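You operate a simulated robot arm through the tools that you are given. There is no shell and no other tool.

The job below is to be done with a simulated robot arm. You get a single attempt, and the scene is never put back.

## Task
Turn the grease knob one mark further and wipe the smear away.
Fine: switch the belt off first and on again afterwards; the belt may start twice at most; use the blue sponge and put it back. What is to be rubbed or washed off counts as gone when no trace of it is left.

Only the result counts: the job must be done as asked and must still hold three seconds after the hand-in. Knocking over, shifting, dropping, spilling or breaking anything else fails it.

## Robot
A 7-joint arm with a three-finger gripper, fixed in place. Base frame: the origin is on the floor under the middle of its stand, x ahead of it, y to its left, z up. Units: m, degrees, N and s.
With the tool pointing down near the work surface it reaches from about 0.5 to 0.94 m from the base axis. Its first joint turns from -166.0 to 166.0 degrees. Payload 2.69 kg.
The tool frame sits at the grasp point between the pads (the TCP): z along the fingers, y along the line on which they close. The tips reach 0.029 m beyond it. The gripper opens to 0.12 m; its body begins 0.078 m behind the TCP.
Orientation is that of the tool frame in the base frame, as [roll, pitch, yaw] about the fixed x, y, z axes, in that order (R = Rz(yaw) Ry(pitch) Rx(roll)). With the fingers straight down and closing along the base's y, the tool's x points along the base's -x, its y along +y and its z along -z.

## Interface
- The arm moves only by the tool move_arm. Its argument "rows" is a list that holds one entry, the list of rows, each a list of 6 numbers: the shift along the base's x, y, z in units of 25 mm (1.0 is 25 mm), then the turn, a rotation vector about the base's x, y, z in units of 8 degrees (1.0 is 8 degrees). In form: [[[tx, ty, tz, wx, wy, wz], ...]]. A call has 1 to 20 rows; each row shifts and turns the commanded pose from where the row before left it. "hand" is the finger opening in m, from 0 to 0.12, set as the call begins (left out, the last holds). A call with a number of a shift or a turn outside -1 to 1 is refused whole. Rows are played at 5 a second. More than 0.05 m and 8.6 degrees between two rows, or a gripper value outside its range, and nothing of the call is played. Where a pose cannot be reached the arm comes as near as it can. A force on the tool above 40 N (or 10 N above the force at the start of the call, whichever is more), or a blocked arm, ends the call early, and 0.2 s more pass. The fingers move at their own pace (about 0.04 m/s each) and stop on an object; they squeeze with about 36 N. The grip force told is the motor's: it shows also when the fingers shut on nothing. Time passes only in rows, and 0.2 s behind the last, so rows that do not move let the fingers close. It gives the time, the measured TCP pose, the force on the tool (base axes), the opening and the grip force at its end, in the units of the frame above (readings bear some noise), with the torque about the TCP (base axes, N m) and any sound that the robot's microphone picked up, and new pictures: "views" is both (left out), scene, wrist or none.
- Cameras (640 x 400 px; columns grow to the right, rows downward): "scene" is fixed at [0.3959, -0.6545, 1.3721]; the picture's right is [0.78, -0.62, 0.00], its down [-0.38, -0.47, -0.80] and it looks along [0.50, 0.62, -0.60] (base axes); focal length 375 px, centre (320, 200). "wrist" rides on the gripper at [0.063, 0, -0.104] in the tool frame; the picture's right is [0.00, 1.00, 0.00], its down [-0.83, 0.00, -0.56] and it looks along [-0.56, 0.00, 0.83] (tool axes); focal length 275 px, centre (320, 200). There is no depth. A picture from a camera that has moved, and an enlarged one, comes with that camera's place and axes in the base frame and with its lens. The place of the scene camera against the robot may be out by one fixed shift of up to 0.012 m in any direction.
- raise_lower(by): slides the trunk up (or, below 0, down) by that many m; the arm rides with it, the base frame stays. It gives what a move gives, with no picture.
- close_up(camera, box): a new picture of the part [left, top, right, bottom] of that camera's present view, enlarged. The clock stands still meanwhile.
- hand_in(): hands the job in; it is judged then, once.

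Nothing tells you positions but the pictures and the camera data. Unless the task says otherwise, let go and move clear before handing in.

The tools are called by a JSON object that holds its "op" and its "data". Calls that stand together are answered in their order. move_arm: Moves the arm, as the interface text tells. Its arguments: {"type":"object","properties":{"rows":{"type":"array","items":{"type":"array","items":{"type":"array","items":{"type":"number"}}}},"hand":{"type":"number"},"views":{"type":"string","enum":["both","scene","wrist","none"]}},"required":["rows"]} The other tools are called the same way: raise_lower (by) moves the trunk up or down; close_up (camera, box) takes an enlarged picture of a part of a camera's view; hand_in () hands the job in.

At the start:

```text
time_s: 0.0
position: [0.5402, -0.0565, 1.0469]
orientation: [-179.9, 0.0, 179.9]
wrist_force: [-0.6, 0.0, 0.7]
wrist_torque: [-0.01, 0.01, -0.01]
width: 0.12
finger_force: 0.1
trunk travel left (down, up): [-0.525, 0.088]
```

scene: 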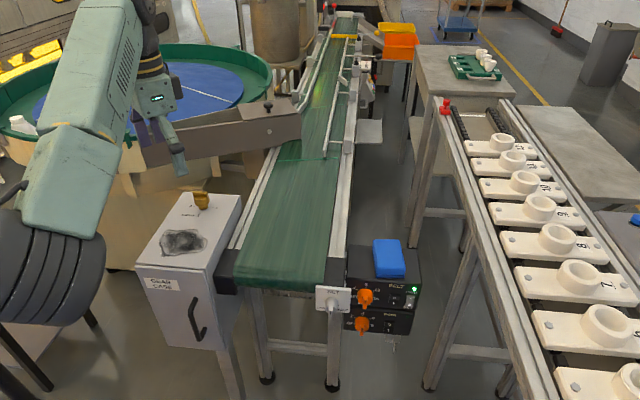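
wrist: 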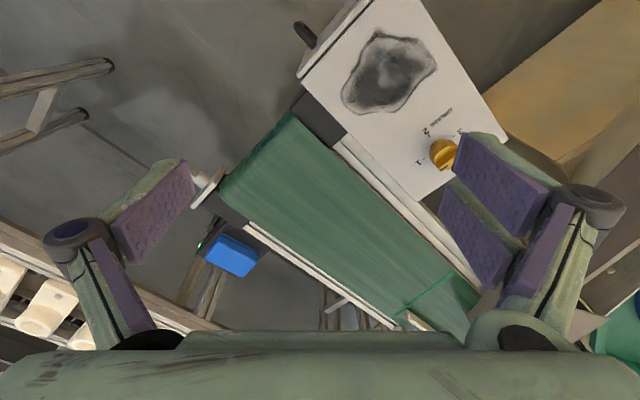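

I see a gear case cabinet with a grease knob and a dark smear on top, a green belt conveyor, and control boxes with a blue sponge on top. I'll look closer at the parts before moving anything.

{"op": "close_up", "data": {"camera": "scene", "box": [300, 220, 440, 350]}}

{"op": "close_up", "data": {"camera": "scene", "box": [130, 170, 260, 300]}}

{"op": "close_up", "data": {"camera": "wrist", "box": [380, 90, 500, 190]}}

{"op": "close_up", "data": {"camera": "wrist", "box": [170, 150, 290, 290]}}

```text
3.08 times, centred on (370, 285) of scene
camera zoom: at [0.3959, -0.6545, 1.3721], right [0.78, -0.62, 0.0], down [-0.38, -0.47, -0.8], along [0.5, 0.62, -0.6], focal length 1154 px, centre (166, -62)
```

zoom: 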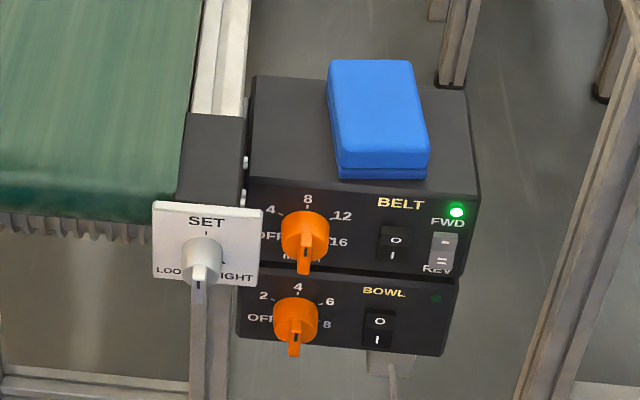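

```text
3.08 times, centred on (195, 235) of scene
camera zoom: at [0.3959, -0.6545, 1.3721], right [0.78, -0.62, 0.0], down [-0.38, -0.47, -0.8], along [0.5, 0.62, -0.6], focal length 1154 px, centre (705, 92)
```

zoom: 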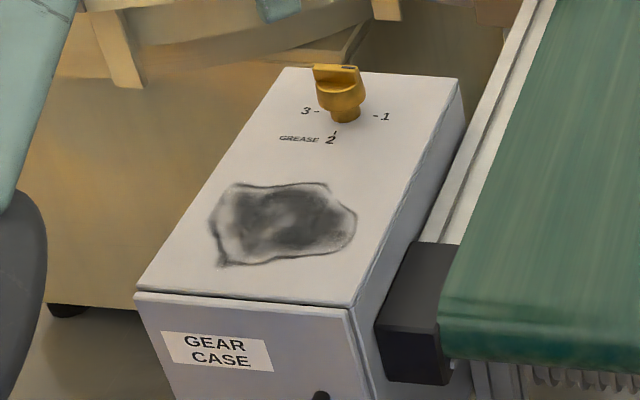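

```text
4.00 times, centred on (440, 140) of wrist
camera zoom: at [0.4769, -0.0554, 1.1521], right [0.0, 1.0, 0.0], down [0.83, 0.0, 0.56], along [0.56, 0.0, -0.83], focal length 1101 px, centre (-160, 440)
```

zoom: 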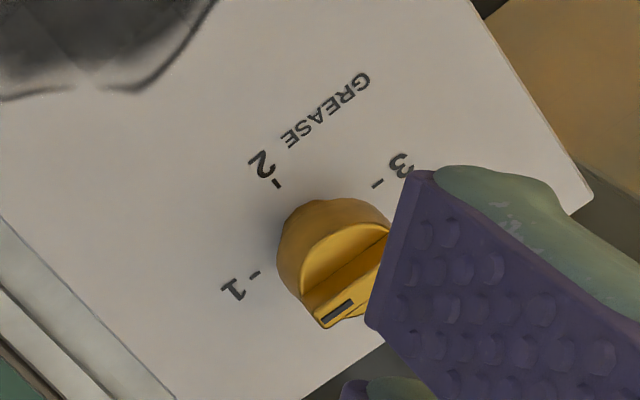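

```text
2.86 times, centred on (230, 220) of wrist
camera zoom: at [0.4769, -0.0554, 1.1521], right [0.0, 1.0, 0.0], down [0.83, 0.0, 0.56], along [0.56, 0.0, -0.83], focal length 786 px, centre (577, 143)
```

zoom: 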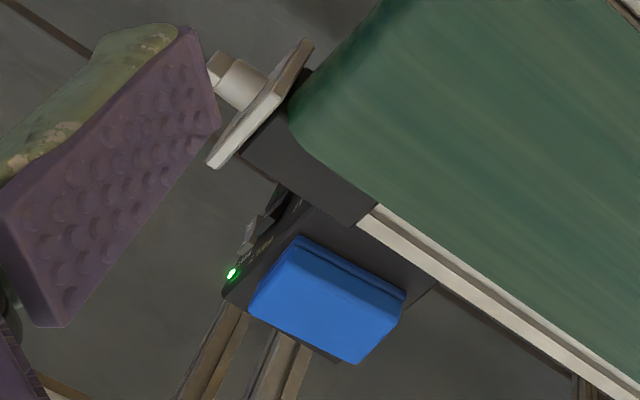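

The knob appears to point at 1 (pad toward the belt side), so one mark further is 2. The belt box with its O/I rocker and the sponge sits near (0.92, -0.28), and its front faces back toward the robot. I'll first move the hand, staying high, toward the box with a yaw of -45° to get a better view.

{"op": "move_arm", "data": {"rows": [[[0.6, -1, 0, 0, 0, -0.5625], [0.6, -1, 0, 0, 0, -0.5625], [0.6, -1, 0, 0, 0, -0.5625], [0.6, -1, 0, 0, 0, -0.5625], [0.6, -1, 0, 0, 0, -0.5625], [0.6, -1, 0, 0, 0, -0.5625], [0.6, -1, 0, 0, 0, -0.5625], [0.6, -1, 0, 0, 0, -0.5625], [0.6, -1, 0, 0, 0, -0.5625], [0.6, -1, 0, 0, 0, -0.5625]]], "views": "both"}}

```text
time_s: 2.2
position: [0.6883, -0.3048, 1.0457]
orientation: [-179.8, 0.0, 134.9]
wrist_force: [-0.3, -0.5, -0.8]
wrist_torque: [-0.02, -0.01, 0.03]
width: 0.12
finger_force: 0.1
trunk travel left (down, up): [-0.525, 0.088]
camera wrist: at [0.6435, -0.2601, 1.1505], right [0.7, 0.71, 0.0], down [0.59, -0.59, 0.56], along [0.39, -0.39, -0.83], focal length 275 px, centre (320, 200)
```

scene: 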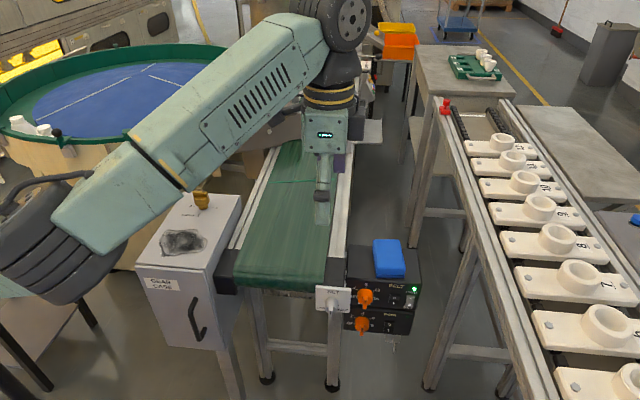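
wrist: 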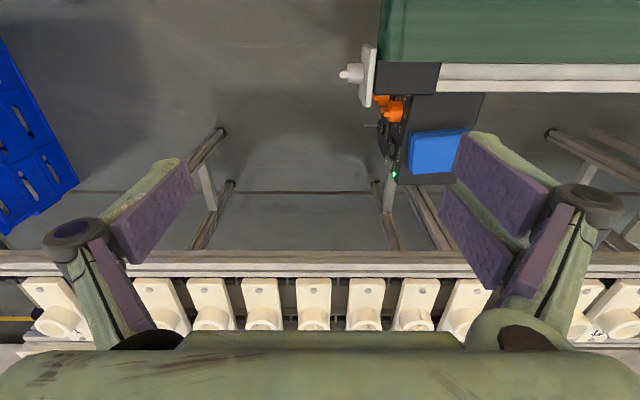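

The belt is at 45° in the base frame and now lines up with the wrist picture, and the rocker face looks back toward (-x,-y). I'll zoom in on the boxes from the wrist camera.

{"op": "close_up", "data": {"camera": "wrist", "box": [330, 40, 490, 200]}}

{"op": "close_up", "data": {"camera": "scene", "box": [340, 260, 430, 330]}}

{"op": "close_up", "data": {"camera": "scene", "box": [160, 180, 240, 250]}}

```text
2.50 times, centred on (410, 120) of wrist
camera zoom: at [0.6435, -0.2601, 1.1505], right [0.7, 0.71, 0.0], down [0.59, -0.59, 0.56], along [0.39, -0.39, -0.83], focal length 688 px, centre (95, 400)
```

zoom: 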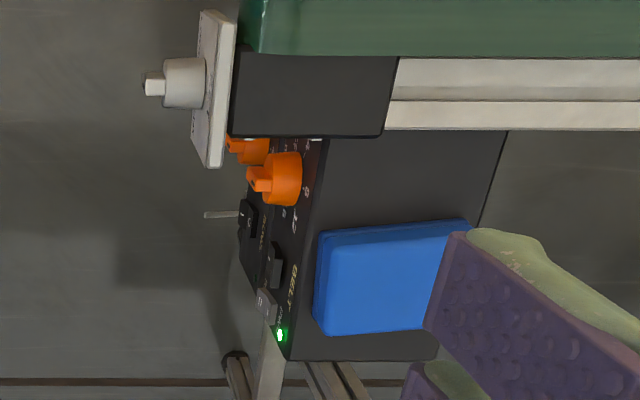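

```text
5.71 times, centred on (385, 295) of scene
camera zoom: at [0.3959, -0.6545, 1.3721], right [0.78, -0.62, 0.0], down [-0.38, -0.47, -0.8], along [0.5, 0.62, -0.6], focal length 2143 px, centre (-51, -343)
```

zoom: 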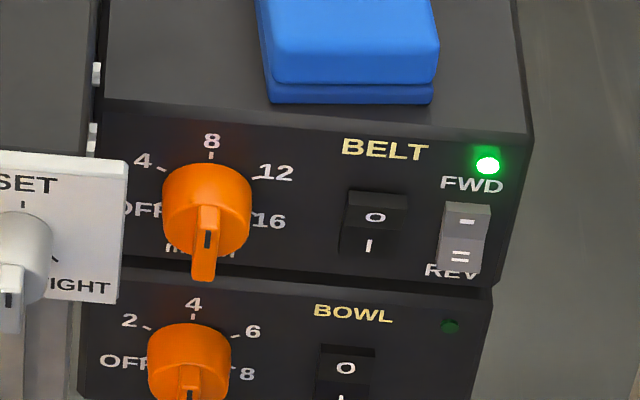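

```text
5.71 times, centred on (200, 215) of scene
camera zoom: at [0.3959, -0.6545, 1.3721], right [0.78, -0.62, 0.0], down [-0.38, -0.47, -0.8], along [0.5, 0.62, -0.6], focal length 2143 px, centre (1006, 114)
```

zoom: 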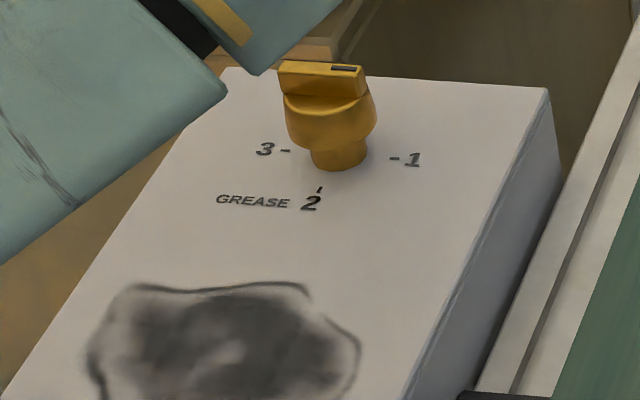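

The rocker's O half is at about (0.902, -0.312, 0.637) and the face pushes along (+x,+y). I'll tilt the hand so the single finger can press it, in the open air well in front of the box first.

{"op": "move_arm", "data": {"rows": [[[0.29, -0.6, -0.5, 0.663, -0.663, 0], [0.29, -0.6, -0.5, 0.663, -0.663, 0], [0.29, -0.6, -0.5, 0.663, -0.663, 0], [0.29, -0.6, -0.5, 0.663, -0.663, 0], [0.29, -0.6, -0.5, 0.663, -0.663, 0], [0.29, -0.6, -0.5, 0.663, -0.663, 0], [0.29, -0.6, -0.5, 0.663, -0.663, 0], [0.29, -0.6, -0.5, 0.663, -0.663, 0], [0.29, -0.6, -0.5, 0.663, -0.663, 0], [0.29, -0.6, -0.5, 0.663, -0.663, 0]]], "views": "both"}}

```text
time_s: 4.4
position: [0.7615, -0.4574, 0.9285]
orientation: [106.8, 0.7, 134.3]
wrist_force: [-0.3, 0.2, -0.6]
wrist_torque: [0.02, 0.03, 0.0]
width: 0.1198
finger_force: 0.0
out of reach, approached as far as the arm can: row 10
trunk travel left (down, up): [-0.525, 0.088]
camera wrist: at [0.644, -0.4818, 0.9593], right [0.19, 0.21, 0.96], down [0.2, -0.96, 0.17], along [0.96, 0.16, -0.23], focal length 275 px, centre (320, 200)
```

scene: 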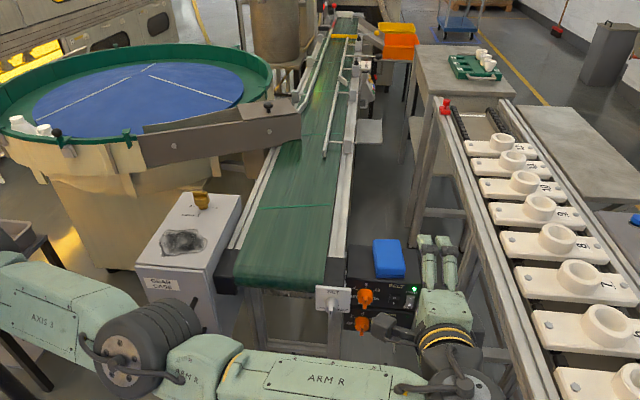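
wrist: 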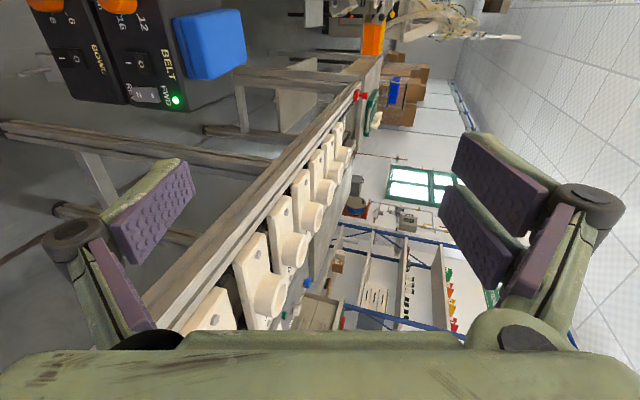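

The tilted pose is reachable to about 73°, and the hand lines up sideways with the rocker. I'll look closely at the box from here before lowering.

{"op": "close_up", "data": {"camera": "wrist", "box": [20, 0, 260, 130]}}

{"op": "close_up", "data": {"camera": "scene", "box": [340, 210, 520, 400]}}

```text
2.67 times, centred on (140, 65) of wrist
camera zoom: at [0.644, -0.4818, 0.9593], right [0.19, 0.21, 0.96], down [0.2, -0.96, 0.17], along [0.96, 0.16, -0.23], focal length 734 px, centre (800, 560)
```

zoom: 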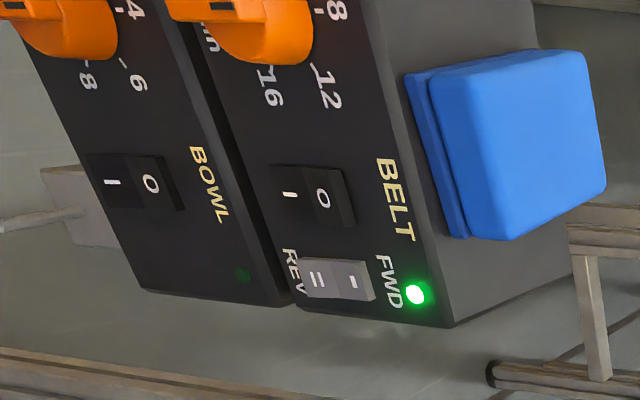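

```text
2.11 times, centred on (430, 305) of scene
camera zoom: at [0.3959, -0.6545, 1.3721], right [0.78, -0.62, 0.0], down [-0.38, -0.47, -0.8], along [0.5, 0.62, -0.6], focal length 790 px, centre (88, -21)
```

zoom: 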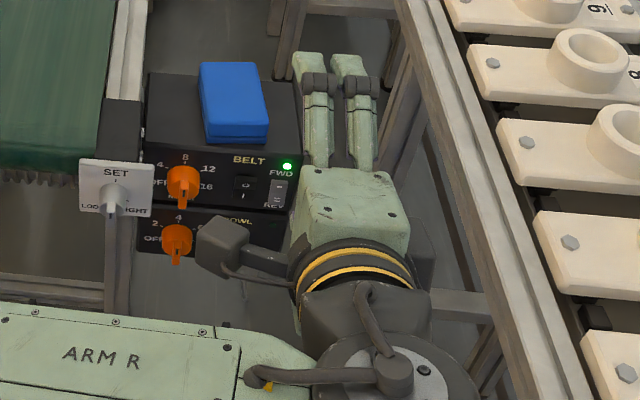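

The rocker's O half sticks out at about z 0.637, so I'm lowering to z 0.70 with a slightly reduced tilt, staying about 10 cm in front of the face.

{"op": "move_arm", "data": {"rows": [[[0.1, 0.14, -0.915, -0.0442, 0.0442, 0], [0.1, 0.14, -0.915, -0.0442, 0.0442, 0], [0.1, 0.14, -0.915, -0.0442, 0.0442, 0], [0.1, 0.14, -0.915, -0.0442, 0.0442, 0], [0.1, 0.14, -0.915, -0.0442, 0.0442, 0], [0.1, 0.14, -0.915, -0.0442, 0.0442, 0], [0.1, 0.14, -0.915, -0.0442, 0.0442, 0], [0.1, 0.14, -0.915, -0.0442, 0.0442, 0], [0.1, 0.14, -0.915, -0.0442, 0.0442, 0], [0.1, 0.14, -0.915, -0.0442, 0.0442, 0]]], "views": "both"}}

```text
time_s: 6.6
position: [0.77, -0.4307, 0.7884]
orientation: [108.8, -0.1, 134.7]
wrist_force: [-0.4, 0.6, 0.8]
wrist_torque: [0.01, 0.02, 0.0]
width: 0.1199
finger_force: 0.1
out of reach, approached as far as the arm can: row 5, 6, 7, 8, 9, 10
trunk travel left (down, up): [-0.525, 0.088]
camera wrist: at [0.6542, -0.4549, 0.8227], right [0.23, 0.23, 0.95], down [0.21, -0.96, 0.18], along [0.95, 0.16, -0.27], focal length 275 px, centre (320, 200)
```

scene: 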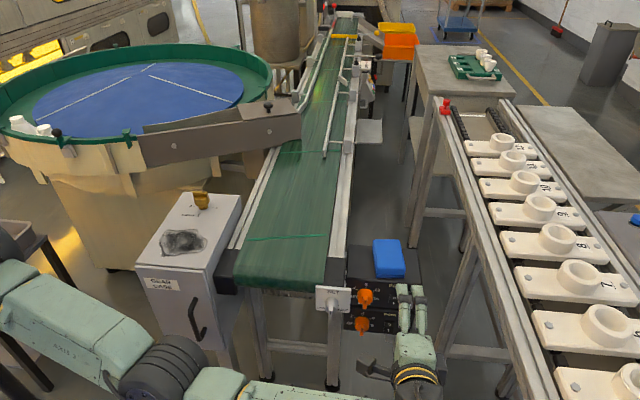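
wrist: 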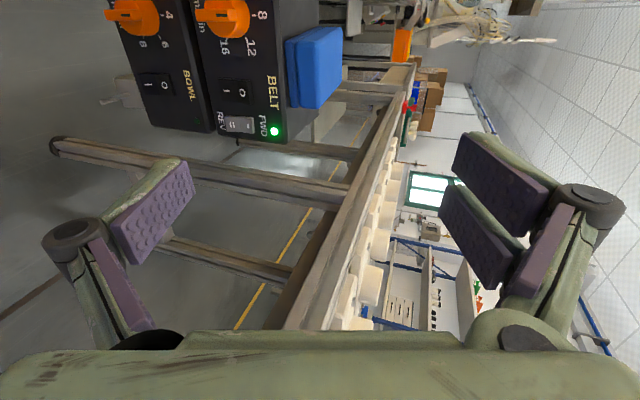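

The arm runs out of reach below z 0.79 with the trunk this high. I'll lower the trunk by 0.10 m, since nothing is under the arm here, and see where the hand ends up.

{"op": "raise_lower", "data": {"by": -0.1}}

```text
time_s: 7.9
position: [0.77, -0.4317, 0.6892]
orientation: [108.8, -0.2, 134.7]
wrist_force: [0.0, 0.3, 0.2]
wrist_torque: [-0.02, -0.05, 0.01]
width: 0.1199
finger_force: 0.0
trunk travel left (down, up): [-0.425, 0.188]
```

The hand rode down to z 0.689. Next I'm moving forward toward the face and stopping about 6 cm short to check the alignment.

{"op": "move_arm", "data": {"rows": [[[0.595, 0.538, 0.067, 0, 0, 0], [0.595, 0.538, 0.067, 0, 0, 0], [0.595, 0.538, 0.067, 0, 0, 0], [0.595, 0.538, 0.067, 0, 0, 0], [0.595, 0.538, 0.067, 0, 0, 0], [0.595, 0.538, 0.067, 0, 0, 0]]], "views": "both"}}

```text
time_s: 9.3
position: [0.8598, -0.3504, 0.698]
orientation: [108.7, -0.2, 134.8]
wrist_force: [-0.3, 0.2, -0.3]
wrist_torque: [0.0, 0.0, -0.01]
width: 0.1199
finger_force: 0.1
trunk travel left (down, up): [-0.425, 0.188]
camera wrist: at [0.7449, -0.374, 0.7324], right [0.23, 0.23, 0.95], down [0.21, -0.96, 0.18], along [0.95, 0.16, -0.27], focal length 275 px, centre (320, 200)
```

scene: 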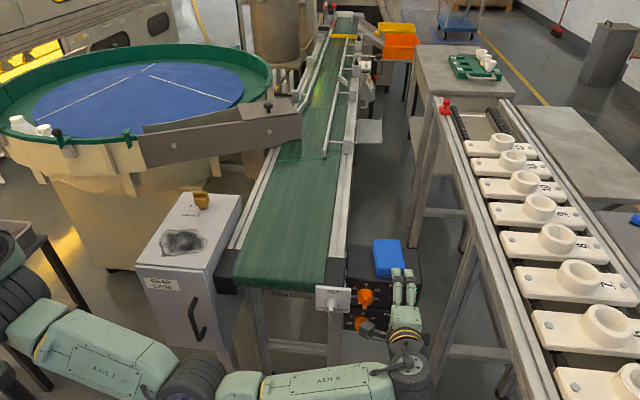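
wrist: 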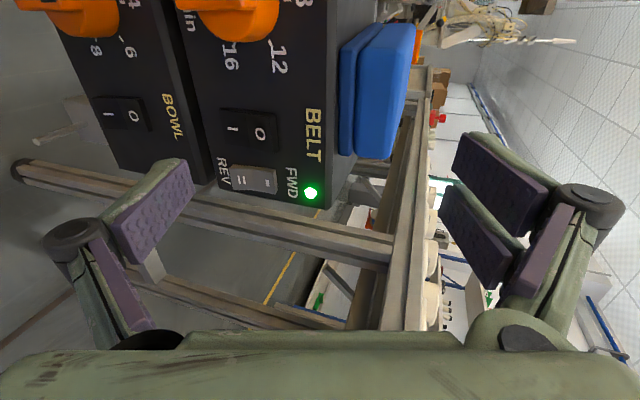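

The finger tip projects onto the O half at about 6 cm further. I'll check the alignment in an enlarged view.

{"op": "close_up", "data": {"camera": "wrist", "box": [100, 80, 340, 240]}}

{"op": "close_up", "data": {"camera": "scene", "box": [310, 230, 450, 370]}}

```text
2.50 times, centred on (220, 160) of wrist
camera zoom: at [0.7449, -0.374, 0.7324], right [0.23, 0.23, 0.95], down [0.21, -0.96, 0.18], along [0.95, 0.16, -0.27], focal length 688 px, centre (570, 300)
```

zoom: 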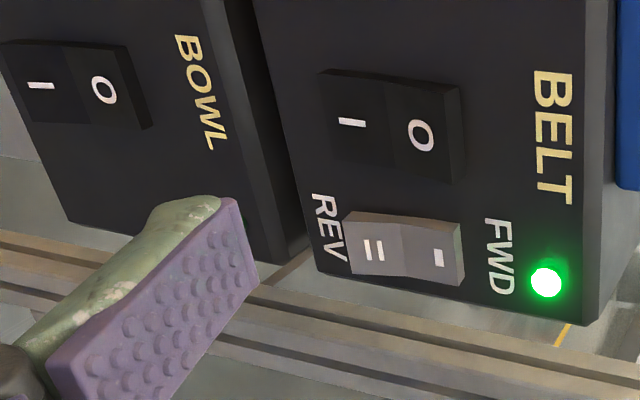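

```text
2.86 times, centred on (380, 300) of scene
camera zoom: at [0.3959, -0.6545, 1.3721], right [0.78, -0.62, 0.0], down [-0.38, -0.47, -0.8], along [0.5, 0.62, -0.6], focal length 1072 px, centre (149, -86)
```

zoom: 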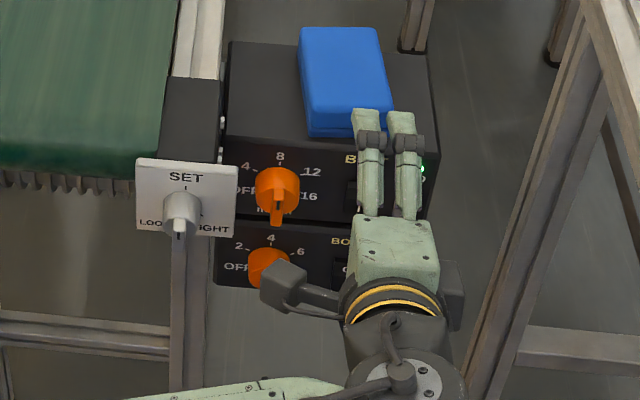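

The alignment is good: tip at z≈0.635, with the O half spanning z 0.629–0.652. I'm raising 7 mm and advancing to about 1 cm before contact.

{"op": "move_arm", "data": {"rows": [[[0.389, 0.389, 0.07, 0, 0, 0], [0.389, 0.389, 0.07, 0, 0, 0], [0.389, 0.389, 0.07, 0, 0, 0], [0.389, 0.389, 0.07, 0, 0, 0]]], "views": "wrist"}}

```text
time_s: 10.3
position: [0.8982, -0.3105, 0.7042]
orientation: [108.8, -0.2, 134.6]
wrist_force: [0.2, 0.0, -0.7]
wrist_torque: [0.0, 0.0, 0.02]
width: 0.1199
finger_force: 0.1
trunk travel left (down, up): [-0.425, 0.188]
camera wrist: at [0.7821, -0.3351, 0.74], right [0.23, 0.23, 0.95], down [0.21, -0.96, 0.18], along [0.95, 0.16, -0.27], focal length 275 px, centre (320, 200)
```

wrist: 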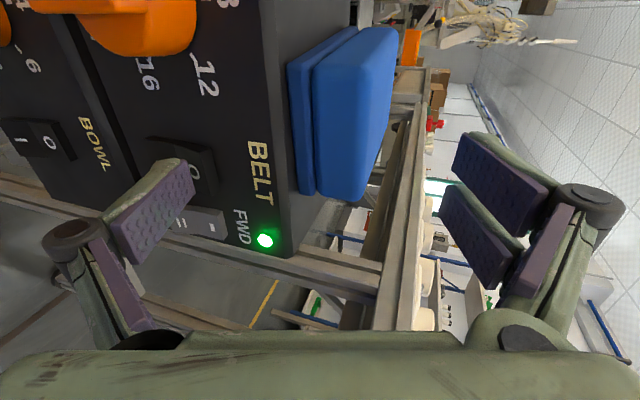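

{"op": "close_up", "data": {"camera": "wrist", "box": [100, 110, 300, 260]}}

```text
2.67 times, centred on (200, 185) of wrist
camera zoom: at [0.7821, -0.3351, 0.74], right [0.23, 0.23, 0.95], down [0.21, -0.96, 0.18], along [0.95, 0.16, -0.27], focal length 734 px, centre (640, 240)
```

zoom: 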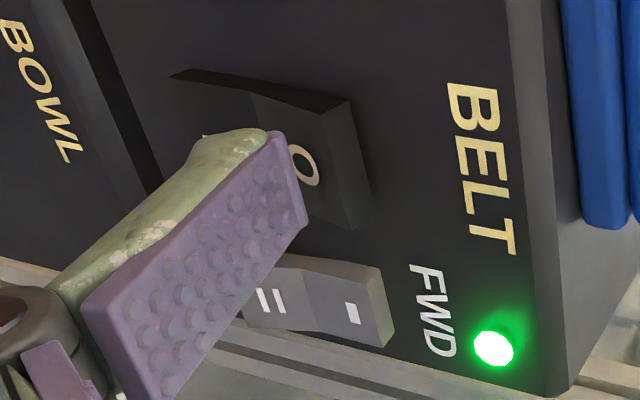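

The tip is about 1 cm from the raised O half and will land on it. Now I'm pressing slowly.

{"op": "move_arm", "data": {"rows": [[[0.17, 0.17, 0, 0, 0, 0], [0.11, 0.11, 0, 0, 0, 0]]], "views": "wrist"}}

```text
time_s: 10.9
position: [0.904, -0.3039, 0.7057]
orientation: [108.9, -0.2, 134.6]
wrist_force: [-5.0, -3.2, 0.4]
wrist_torque: [-0.15, 0.32, 0.03]
width: 0.12
finger_force: 0.0
trunk travel left (down, up): [-0.425, 0.188]
camera wrist: at [0.7891, -0.3286, 0.7402], right [0.23, 0.23, 0.95], down [0.21, -0.96, 0.18], along [0.95, 0.16, -0.27], focal length 275 px, centre (320, 200)
```

wrist: 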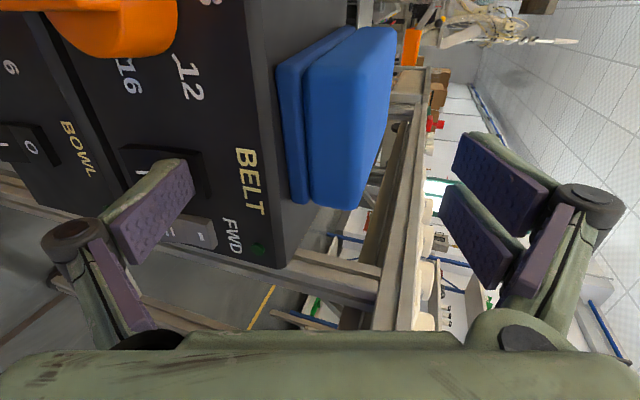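

The LED went dark, so the rocker flipped to O. I'm backing straight off and checking.

{"op": "move_arm", "data": {"rows": [[[-0.3, -0.3, 0, 0, 0, 0], [-0.6, -0.6, 0, 0, 0, 0], [-0.7, -0.7, 0, 0, 0, 0], [-0.7, -0.7, 0, 0, 0, 0]]], "views": "both"}}

{"op": "close_up", "data": {"camera": "wrist", "box": [80, 60, 380, 260]}}

```text
time_s: 11.9
position: [0.8483, -0.3609, 0.7057]
orientation: [108.9, -0.2, 134.9]
wrist_force: [-0.1, 0.3, 0.1]
wrist_torque: [0.0, -0.04, 0.02]
width: 0.1202
finger_force: 0.1
trunk travel left (down, up): [-0.425, 0.188]
camera wrist: at [0.7323, -0.3855, 0.7402], right [0.23, 0.23, 0.95], down [0.21, -0.96, 0.18], along [0.95, 0.16, -0.27], focal length 275 px, centre (320, 200)
```

scene: 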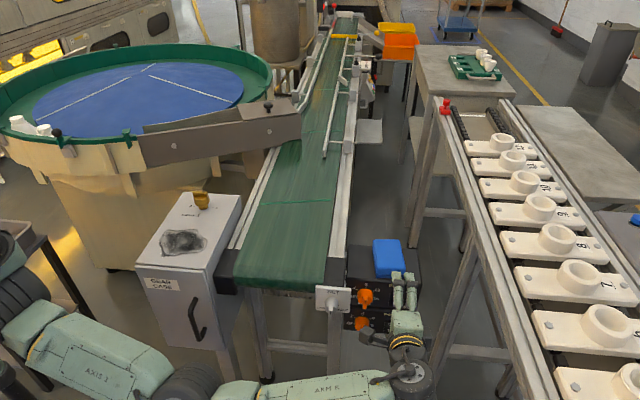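
wrist: 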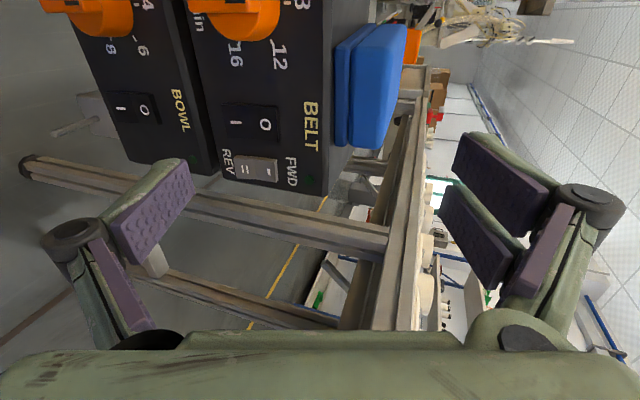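

```text
2.00 times, centred on (230, 160) of wrist
camera zoom: at [0.7323, -0.3855, 0.7402], right [0.23, 0.23, 0.95], down [0.21, -0.96, 0.18], along [0.95, 0.16, -0.27], focal length 551 px, centre (500, 280)
```

zoom: 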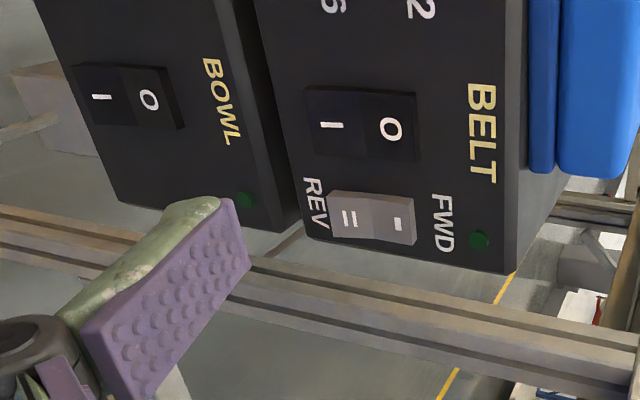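

The belt is off: LED dark and O pressed. I'm backing off and raising the trunk again before leveling the hand and heading to the grease knob.

{"op": "move_arm", "data": {"rows": [[[-0.65, -0.6, 0, 0, 0, 0], [-0.65, -0.6, 0, 0, 0, 0], [-0.65, -0.6, 0, 0, 0, 0], [-0.65, -0.6, 0, 0, 0, 0], [-0.65, -0.6, 0, 0, 0, 0]]], "views": "none"}}

{"op": "raise_lower", "data": {"by": 0.15}}

```text
time_s: 13.1
position: [0.7676, -0.4362, 0.7052]
orientation: [108.8, -0.2, 134.7]
wrist_force: [0.3, -0.3, -0.1]
wrist_torque: [0.0, 0.01, -0.02]
width: 0.1199
finger_force: 0.1
trunk travel left (down, up): [-0.425, 0.188]
```

```text
time_s: 14.9
position: [0.7674, -0.4367, 0.8559]
orientation: [108.8, -0.2, 134.7]
wrist_force: [0.0, 0.8, 0.5]
wrist_torque: [0.0, 0.04, -0.02]
width: 0.1199
finger_force: 0.1
trunk travel left (down, up): [-0.575, 0.038]
```

Trunk is up. Now I'm leveling the hand to point straight down while rising.

{"op": "move_arm", "data": {"rows": [[[-0.355, 0.3, 0.82, -0.7, 0.7, 0], [-0.355, 0.3, 0.82, -0.7, 0.7, 0], [-0.355, 0.58, 0.82, -0.7, 0.7, 0], [-0.355, 0.58, 0.82, -0.7, 0.7, 0], [-0.355, 0.58, 0.82, -0.7, 0.7, 0], [-0.355, 0.58, 0.82, -0.7, 0.7, 0], [-0.355, 0.58, 0.82, -0.7, 0.7, 0], [-0.355, 0.58, 0.82, -0.7, 0.7, 0], [-0.355, 0.58, 0.82, -0.7, 0.7, 0]]], "views": "scene"}}

```text
time_s: 16.9
position: [0.6866, -0.3185, 1.0388]
orientation: [-179.8, 0.2, 134.5]
wrist_force: [-0.7, -0.3, 0.5]
wrist_torque: [-0.02, -0.03, -0.01]
width: 0.1203
finger_force: 0.1
trunk travel left (down, up): [-0.575, 0.038]
```

scene: 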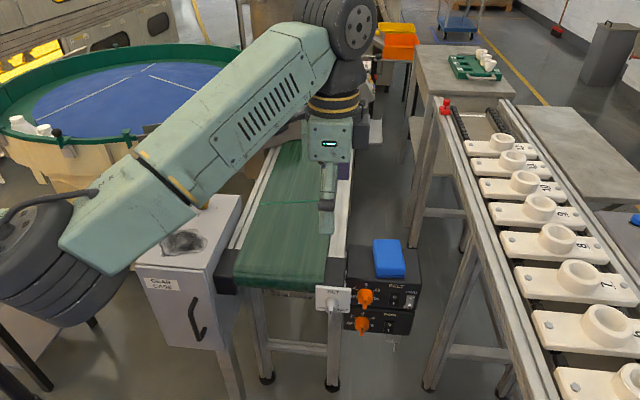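

The belt seam stays put between pictures, so it has stopped. I'm moving across, still high, toward the grease knob for a top view.

{"op": "move_arm", "data": {"rows": [[[-0.13, 0.97, 0, 0, 0, 0.01], [-0.13, 0.97, 0, 0, 0, 0.01], [-0.13, 0.97, 0, 0, 0, 0.01], [-0.13, 0.97, 0, 0, 0, 0.01], [-0.13, 0.97, 0, 0, 0, 0.01], [-0.13, 0.97, 0, 0, 0, 0.01], [-0.13, 0.97, 0, 0, 0, 0], [-0.13, 0.97, 0, 0, 0, 0], [-0.13, 0.97, 0, 0, 0, 0], [-0.13, 0.97, 0, 0, 0, 0], [-0.13, 0.97, 0, 0, 0, 0], [-0.13, 0.97, 0, 0, 0, 0], [-0.13, 0.97, 0, 0, 0, 0], [-0.13, 0.97, 0, 0, 0, 0], [-0.13, 0.97, 0, 0, 0, 0]]], "views": "both"}}

```text
time_s: 20.1
position: [0.6384, 0.0425, 1.0384]
orientation: [-180.0, 0.3, 135.0]
wrist_force: [0.7, 0.7, 0.3]
wrist_torque: [0.03, 0.03, 0.01]
width: 0.1196
finger_force: 0.1
trunk travel left (down, up): [-0.575, 0.038]
camera wrist: at [0.5934, 0.0884, 1.1448], right [0.7, 0.71, 0.0], down [0.59, -0.58, 0.56], along [0.4, -0.39, -0.83], focal length 275 px, centre (320, 200)
```

scene: 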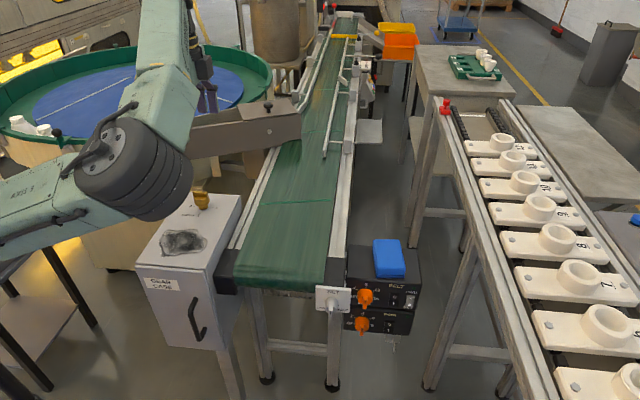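
wrist: 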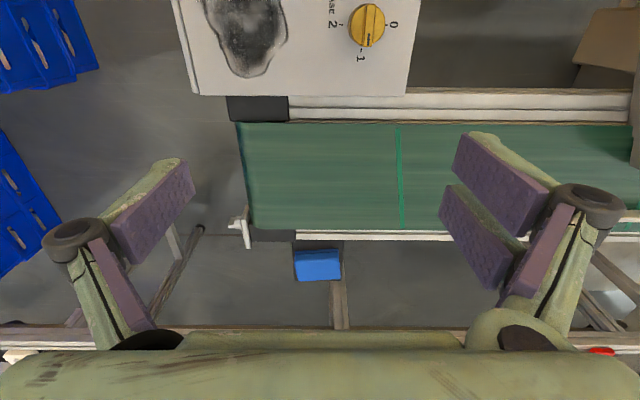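

The knob has marks 0, 1, 2 and 3, and its pointer seems to be at 1. I'll enlarge to confirm.

{"op": "close_up", "data": {"camera": "wrist", "box": [310, 0, 420, 75]}}

{"op": "close_up", "data": {"camera": "wrist", "box": [170, 0, 420, 120]}}

```text
5.33 times, centred on (365, 38) of wrist
camera zoom: at [0.5934, 0.0884, 1.1448], right [0.7, 0.71, 0.0], down [0.59, -0.58, 0.56], along [0.4, -0.39, -0.83], focal length 1468 px, centre (80, 1067)
```

zoom: 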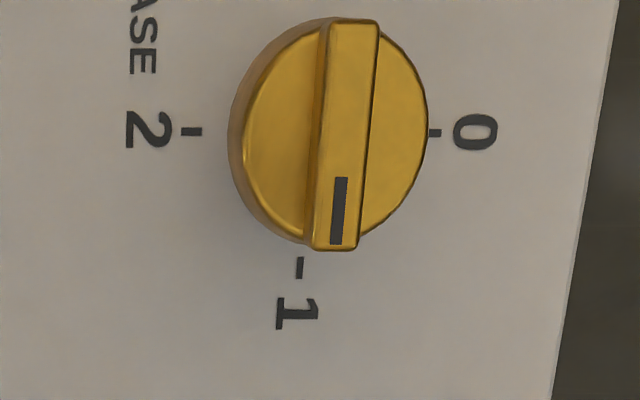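

```text
2.56 times, centred on (295, 60) of wrist
camera zoom: at [0.5934, 0.0884, 1.1448], right [0.7, 0.71, 0.0], down [0.59, -0.58, 0.56], along [0.4, -0.39, -0.83], focal length 705 px, centre (384, 558)
```

zoom: 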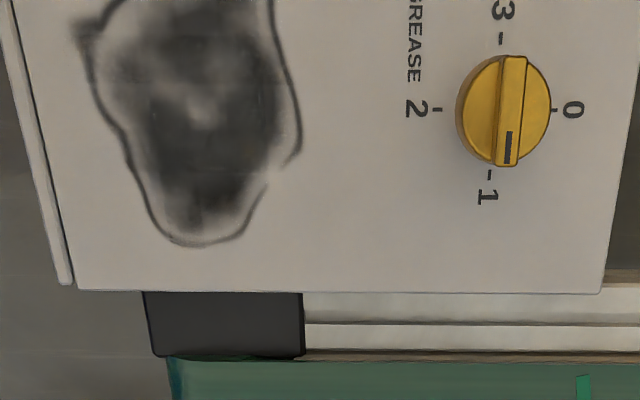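

The pointer is at 1, and the order 0→1→2 runs clockwise seen from above, so I need -90° about z. The knob is centered near (0.636, 0.1155) with its bar top around z 0.825. I'm moving above it with the fingers partly closed to check the tip geometry.

{"op": "move_arm", "data": {"rows": [[[-0.016, 0.487, -0.8, 0, 0, 0], [-0.016, 0.487, -0.8, 0, 0, 0], [-0.016, 0.487, -0.8, 0, 0, 0], [-0.016, 0.487, -0.8, 0, 0, 0], [-0.016, 0.487, -0.8, 0, 0, 0], [-0.016, 0.487, -0.8, 0, 0, 0]]], "hand": 0.04, "views": "both"}}

```text
time_s: 21.5
position: [0.6371, 0.1175, 0.9191]
orientation: [-179.9, 0.2, 135.2]
wrist_force: [0.3, 0.2, 0.5]
wrist_torque: [0.0, -0.06, 0.02]
width: 0.0398
finger_force: 0.1
trunk travel left (down, up): [-0.575, 0.038]
camera wrist: at [0.5908, 0.1627, 1.0249], right [0.7, 0.71, 0.0], down [0.59, -0.58, 0.56], along [0.4, -0.39, -0.83], focal length 275 px, centre (320, 200)
```

scene: 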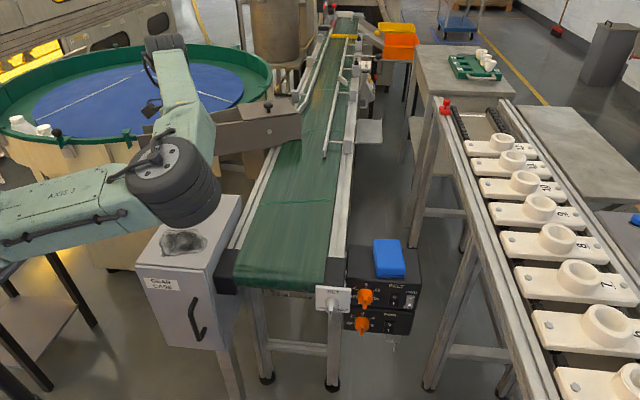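
wrist: 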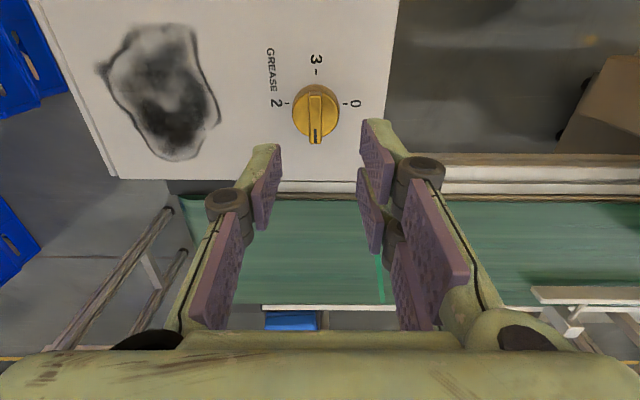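

The knob is nearly centered between the fingers. I'll enlarge to measure the tips and the knob.

{"op": "close_up", "data": {"camera": "wrist", "box": [220, 40, 420, 240]}}

{"op": "close_up", "data": {"camera": "wrist", "box": [270, 50, 370, 150]}}

```text
2.00 times, centred on (320, 140) of wrist
camera zoom: at [0.5908, 0.1627, 1.0249], right [0.7, 0.71, 0.0], down [0.59, -0.58, 0.56], along [0.4, -0.39, -0.83], focal length 551 px, centre (320, 320)
```

zoom: 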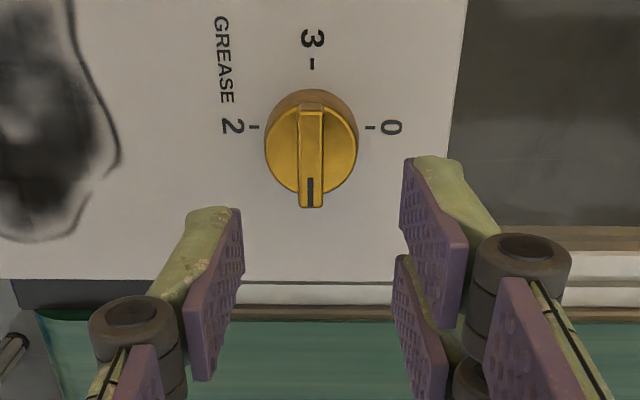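

```text
4.00 times, centred on (320, 100) of wrist
camera zoom: at [0.5908, 0.1627, 1.0249], right [0.7, 0.71, 0.0], down [0.59, -0.58, 0.56], along [0.4, -0.39, -0.83], focal length 1101 px, centre (320, 600)
```

zoom: 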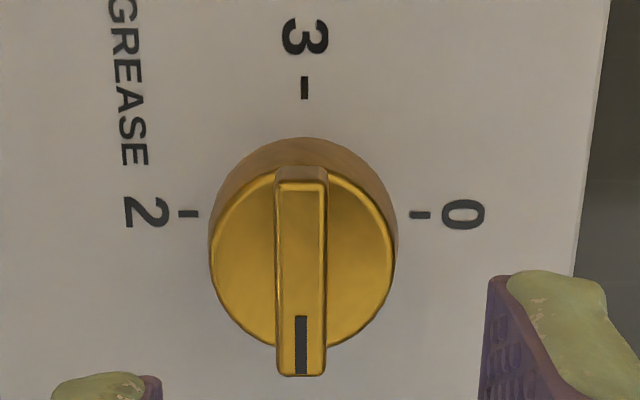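

The bar top is around z 0.826, the plate at 0.78, and the pair of fingers will straddle the bar well. Before gripping, I'm testing in the air that the -90° yaw is reachable.

{"op": "move_arm", "data": {"rows": [[[0, 0, 0, 0, 0, -0.9375], [0, 0, 0, 0, 0, -0.9375], [0, 0, 0, 0, 0, -0.9375], [0, 0, 0, 0, 0, -0.9375], [0, 0, 0, 0, 0, -0.9375], [0, 0, 0, 0, 0, -0.9375], [0, 0, 0, 0, 0, -0.9375], [0, 0, 0, 0, 0, -0.9375], [0, 0, 0, 0, 0, -0.9375], [0, 0, 0, 0, 0, -0.9375], [0, 0, 0, 0, 0, -0.9375], [0, 0, 0, 0, 0, -0.9375], [0, 0, 0, 0, 0, -0.625]]], "views": "both"}}

```text
time_s: 24.3
position: [0.6371, 0.1162, 0.9206]
orientation: [-180.0, 0.2, 40.1]
wrist_force: [-0.2, -0.9, 0.2]
wrist_torque: [0.01, 0.01, -0.01]
width: 0.0398
finger_force: 0.0
trunk travel left (down, up): [-0.575, 0.038]
camera wrist: at [0.6843, 0.1577, 1.0249], right [0.65, -0.76, 0.0], down [-0.63, -0.54, 0.56], along [-0.43, -0.36, -0.83], focal length 275 px, centre (320, 200)
```

scene: 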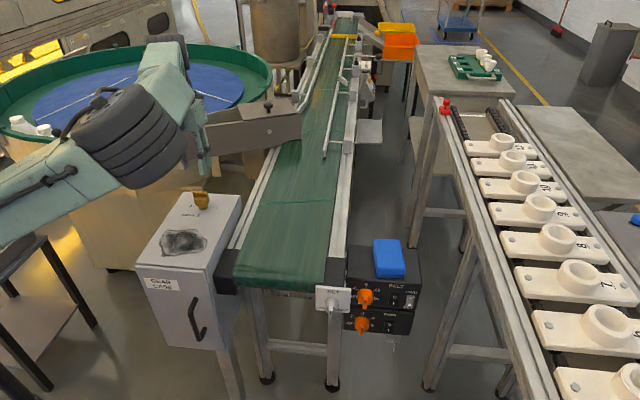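
wrist: 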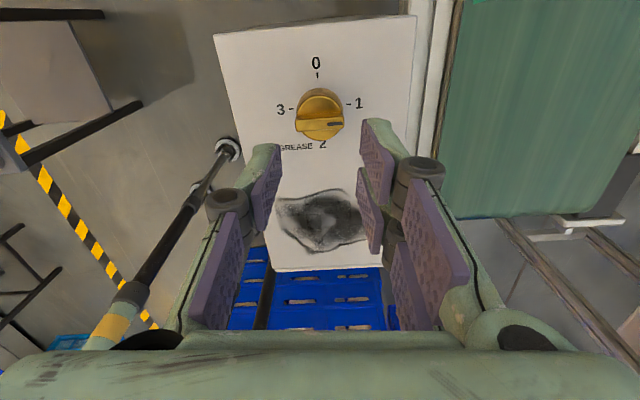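

The full turn is reachable. I'm rotating back to the grip yaw and centering on the knob.

{"op": "move_arm", "data": {"rows": [[[-0.05, -0.08, 0, 0, 0, 0.9375], [0, 0, 0, 0, 0, 0.9375], [0, 0, 0, 0, 0, 0.9375], [0, 0, 0, 0, 0, 0.9375], [0, 0, 0, 0, 0, 0.9375], [0, 0, 0, 0, 0, 0.9375], [0, 0, 0, 0, 0, 0.9375], [0, 0, 0, 0, 0, 0.9375], [0, 0, 0, 0, 0, 0.9375], [0, 0, 0, 0, 0, 0.9375], [0, 0, 0, 0, 0, 0.9375], [0, 0, 0, 0, 0, 0.9375], [0, 0, 0, 0, 0, 0.625]]], "views": "none"}}

{"op": "move_arm", "data": {"rows": [[[0, 0, -0.8, 0, 0, 0], [0, 0, -0.8, 0, 0, 0], [0, 0, -0.6, 0, 0, 0]]], "views": "both"}}

```text
time_s: 27.1
position: [0.6364, 0.1141, 0.9196]
orientation: [-179.9, 0.2, 135.2]
wrist_force: [0.4, 0.5, 0.0]
wrist_torque: [-0.01, 0.04, -0.01]
width: 0.04
finger_force: 0.0
trunk travel left (down, up): [-0.575, 0.038]
```

```text
time_s: 27.9
position: [0.6371, 0.1148, 0.8645]
orientation: [-180.0, 0.2, 135.2]
wrist_force: [-0.2, -0.9, 0.0]
wrist_torque: [-0.04, -0.02, -0.02]
width: 0.0401
finger_force: 0.1
trunk travel left (down, up): [-0.575, 0.038]
camera wrist: at [0.5904, 0.16, 0.9705], right [0.7, 0.71, 0.0], down [0.59, -0.58, 0.56], along [0.4, -0.39, -0.83], focal length 275 px, centre (320, 200)
```

scene: 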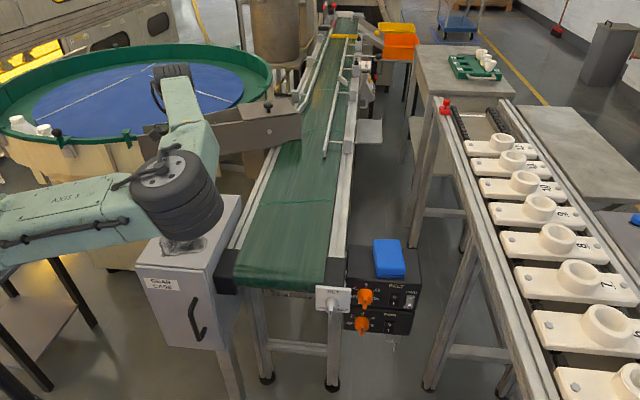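
wrist: 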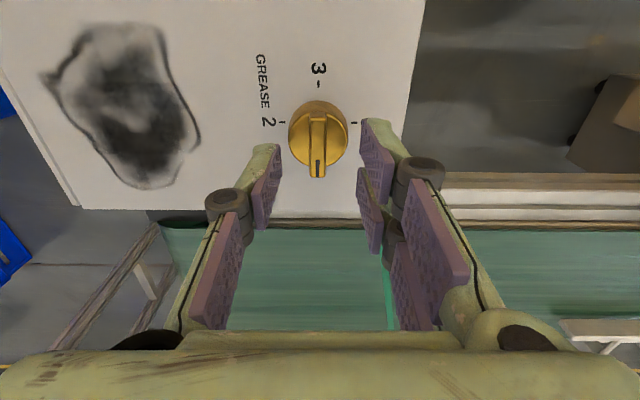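

The fingers straddle the bar symmetrically. I'll zoom in before descending the last 2 cm.

{"op": "close_up", "data": {"camera": "wrist", "box": [250, 70, 400, 200]}}

{"op": "close_up", "data": {"camera": "scene", "box": [110, 140, 260, 290]}}

```text
3.08 times, centred on (325, 135) of wrist
camera zoom: at [0.5904, 0.16, 0.9705], right [0.7, 0.71, 0.0], down [0.59, -0.58, 0.56], along [0.4, -0.39, -0.83], focal length 847 px, centre (305, 400)
```

zoom: 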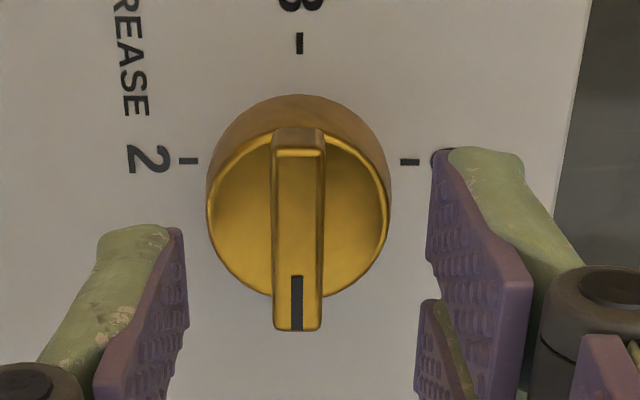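

```text
2.67 times, centred on (185, 215) of scene
camera zoom: at [0.3959, -0.6545, 1.3721], right [0.78, -0.62, 0.0], down [-0.38, -0.47, -0.8], along [0.5, 0.62, -0.6], focal length 1000 px, centre (680, 160)
```

zoom: 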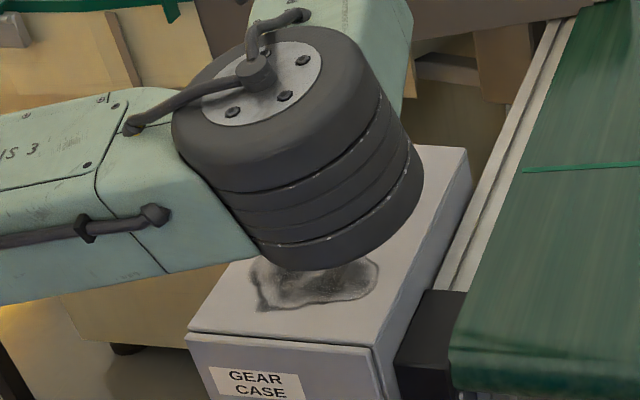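

The bar top works out to about z 0.824. I'm descending 2.3 cm and then closing on the bar.

{"op": "move_arm", "data": {"rows": [[[0, -0.035, -0.46, 0, 0, 0], [0, -0.035, -0.46, 0, 0, 0]]], "views": "wrist"}}

{"op": "close_up", "data": {"camera": "wrist", "box": [240, 90, 400, 230]}}

```text
time_s: 28.5
position: [0.6362, 0.1125, 0.8422]
orientation: [-179.9, 0.1, 135.2]
wrist_force: [-0.4, -0.9, 0.0]
wrist_torque: [-0.01, -0.02, -0.01]
width: 0.0398
finger_force: 0.0
trunk travel left (down, up): [-0.575, 0.038]
camera wrist: at [0.5891, 0.1581, 0.9479], right [0.7, 0.71, 0.0], down [0.59, -0.58, 0.56], along [0.4, -0.39, -0.83], focal length 275 px, centre (320, 200)
```

wrist: 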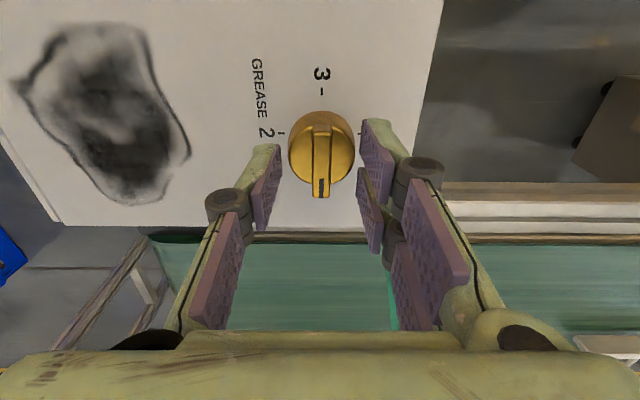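

```text
2.86 times, centred on (320, 160) of wrist
camera zoom: at [0.5891, 0.1581, 0.9479], right [0.7, 0.71, 0.0], down [0.59, -0.58, 0.56], along [0.4, -0.39, -0.83], focal length 786 px, centre (320, 314)
```

zoom: 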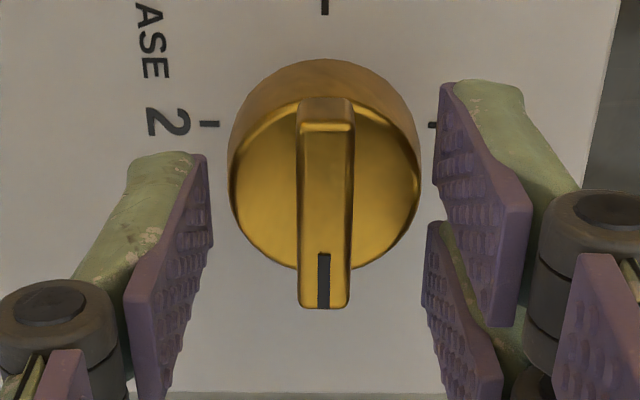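

Aligned. Closing the fingers on the bar.

{"op": "move_arm", "data": {"rows": [[[0, 0, 0, 0, 0, 0], [0, 0, 0, 0, 0, 0], [0, 0, 0, 0, 0, 0], [0, 0, 0, 0, 0, 0]]], "hand": 0.0, "views": "wrist"}}

{"op": "close_up", "data": {"camera": "wrist", "box": [240, 90, 400, 230]}}

```text
time_s: 29.5
position: [0.6352, 0.1135, 0.8434]
orientation: [179.9, 0.2, 135.2]
wrist_force: [8.4, 6.7, 12.5]
wrist_torque: [0.42, -0.07, -0.06]
width: 0.0098
finger_force: 36.7
trunk travel left (down, up): [-0.575, 0.038]
camera wrist: at [0.5893, 0.1586, 0.9488], right [0.7, 0.71, 0.0], down [0.59, -0.58, 0.56], along [0.4, -0.39, -0.83], focal length 275 px, centre (320, 200)
```

wrist: 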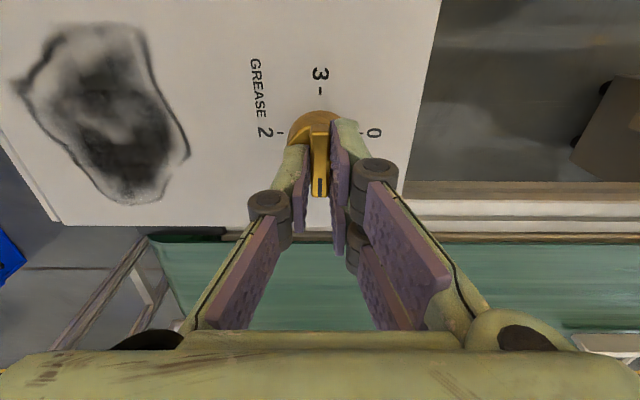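

```text
2.86 times, centred on (320, 160) of wrist
camera zoom: at [0.5893, 0.1586, 0.9488], right [0.7, 0.71, 0.0], down [0.59, -0.58, 0.56], along [0.4, -0.39, -0.83], focal length 786 px, centre (320, 314)
```

zoom: 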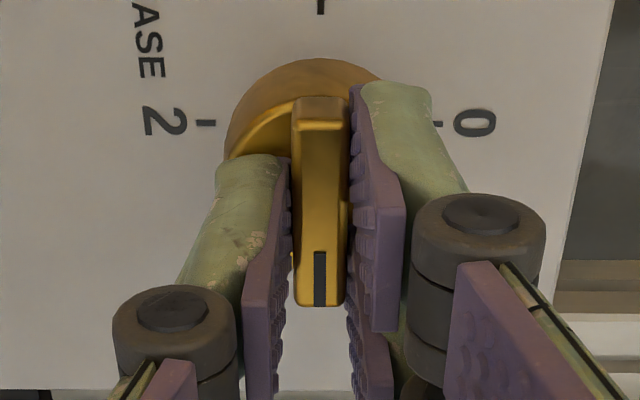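

The bar is gripped (width 9.8 mm) with some side and upward load. I'm relaxing that slightly before turning.

{"op": "move_arm", "data": {"rows": [[[0.04, 0.04, 0.06, 0, 0, 0], [0, 0, 0, 0, 0, 0]]], "views": "none"}}

```text
time_s: 30.1
position: [0.6345, 0.1133, 0.8437]
orientation: [-179.7, 0.3, 135.3]
wrist_force: [-1.2, 6.1, 0.9]
wrist_torque: [-0.59, -0.81, -0.01]
width: 0.0097
finger_force: 37.1
trunk travel left (down, up): [-0.575, 0.038]
```

The load is small now. Turning the knob -30° first and checking the forces.

{"op": "move_arm", "data": {"rows": [[[0, 0, 0, 0, 0, -0.9375], [0, 0, 0, 0, 0, -0.9375], [0, 0, 0, 0, 0, -0.9375], [0, 0, 0, 0, 0, -0.9375]]], "views": "wrist"}}

```text
time_s: 31.1
position: [0.635, 0.1116, 0.8419]
orientation: [-179.7, 0.2, 105.2]
wrist_force: [-19.5, -3.8, 0.4]
wrist_torque: [0.82, 0.63, 0.04]
width: 0.0096
finger_force: 36.8
trunk travel left (down, up): [-0.575, 0.038]
camera wrist: at [0.6178, 0.1751, 0.9488], right [0.96, 0.26, -0.01], down [0.22, -0.8, 0.56], along [0.14, -0.54, -0.83], focal length 275 px, centre (320, 200)
```

wrist: 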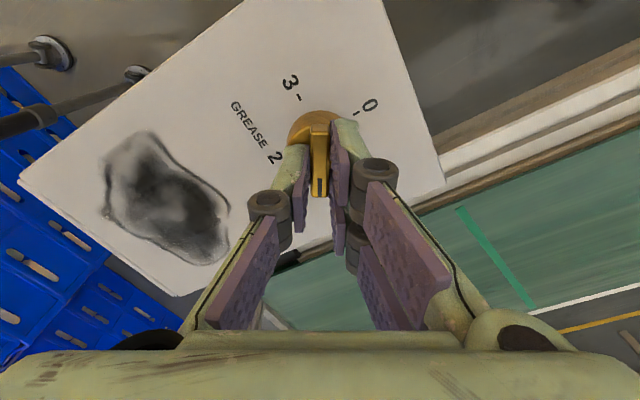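

The knob follows the hand. I'm relieving the -19 N side load with a small shift, then continuing.

{"op": "move_arm", "data": {"rows": [[[-0.07, -0.02, 0, 0, 0, 0], [0, 0, 0, 0, 0, 0]]], "views": "none"}}

```text
time_s: 31.7
position: [0.6355, 0.1129, 0.842]
orientation: [-179.9, 0.2, 105.2]
wrist_force: [-12.1, 2.0, -5.0]
wrist_torque: [0.0, 0.25, -0.01]
width: 0.0094
finger_force: 37.0
trunk travel left (down, up): [-0.575, 0.038]
```

The load is falling. I'm continuing the turn in small steps with a bit more relief in -x.

{"op": "move_arm", "data": {"rows": [[[-0.06, 0, 0, 0, 0, -0.9375], [-0.03, 0, 0, 0, 0, -0.9375]]], "views": "none"}}

```text
time_s: 32.3
position: [0.6343, 0.1122, 0.8431]
orientation: [180.0, 0.3, 90.0]
wrist_force: [3.6, 4.5, -4.8]
wrist_torque: [-0.83, -0.07, 0.02]
width: 0.0097
finger_force: 36.8
trunk travel left (down, up): [-0.575, 0.038]
```

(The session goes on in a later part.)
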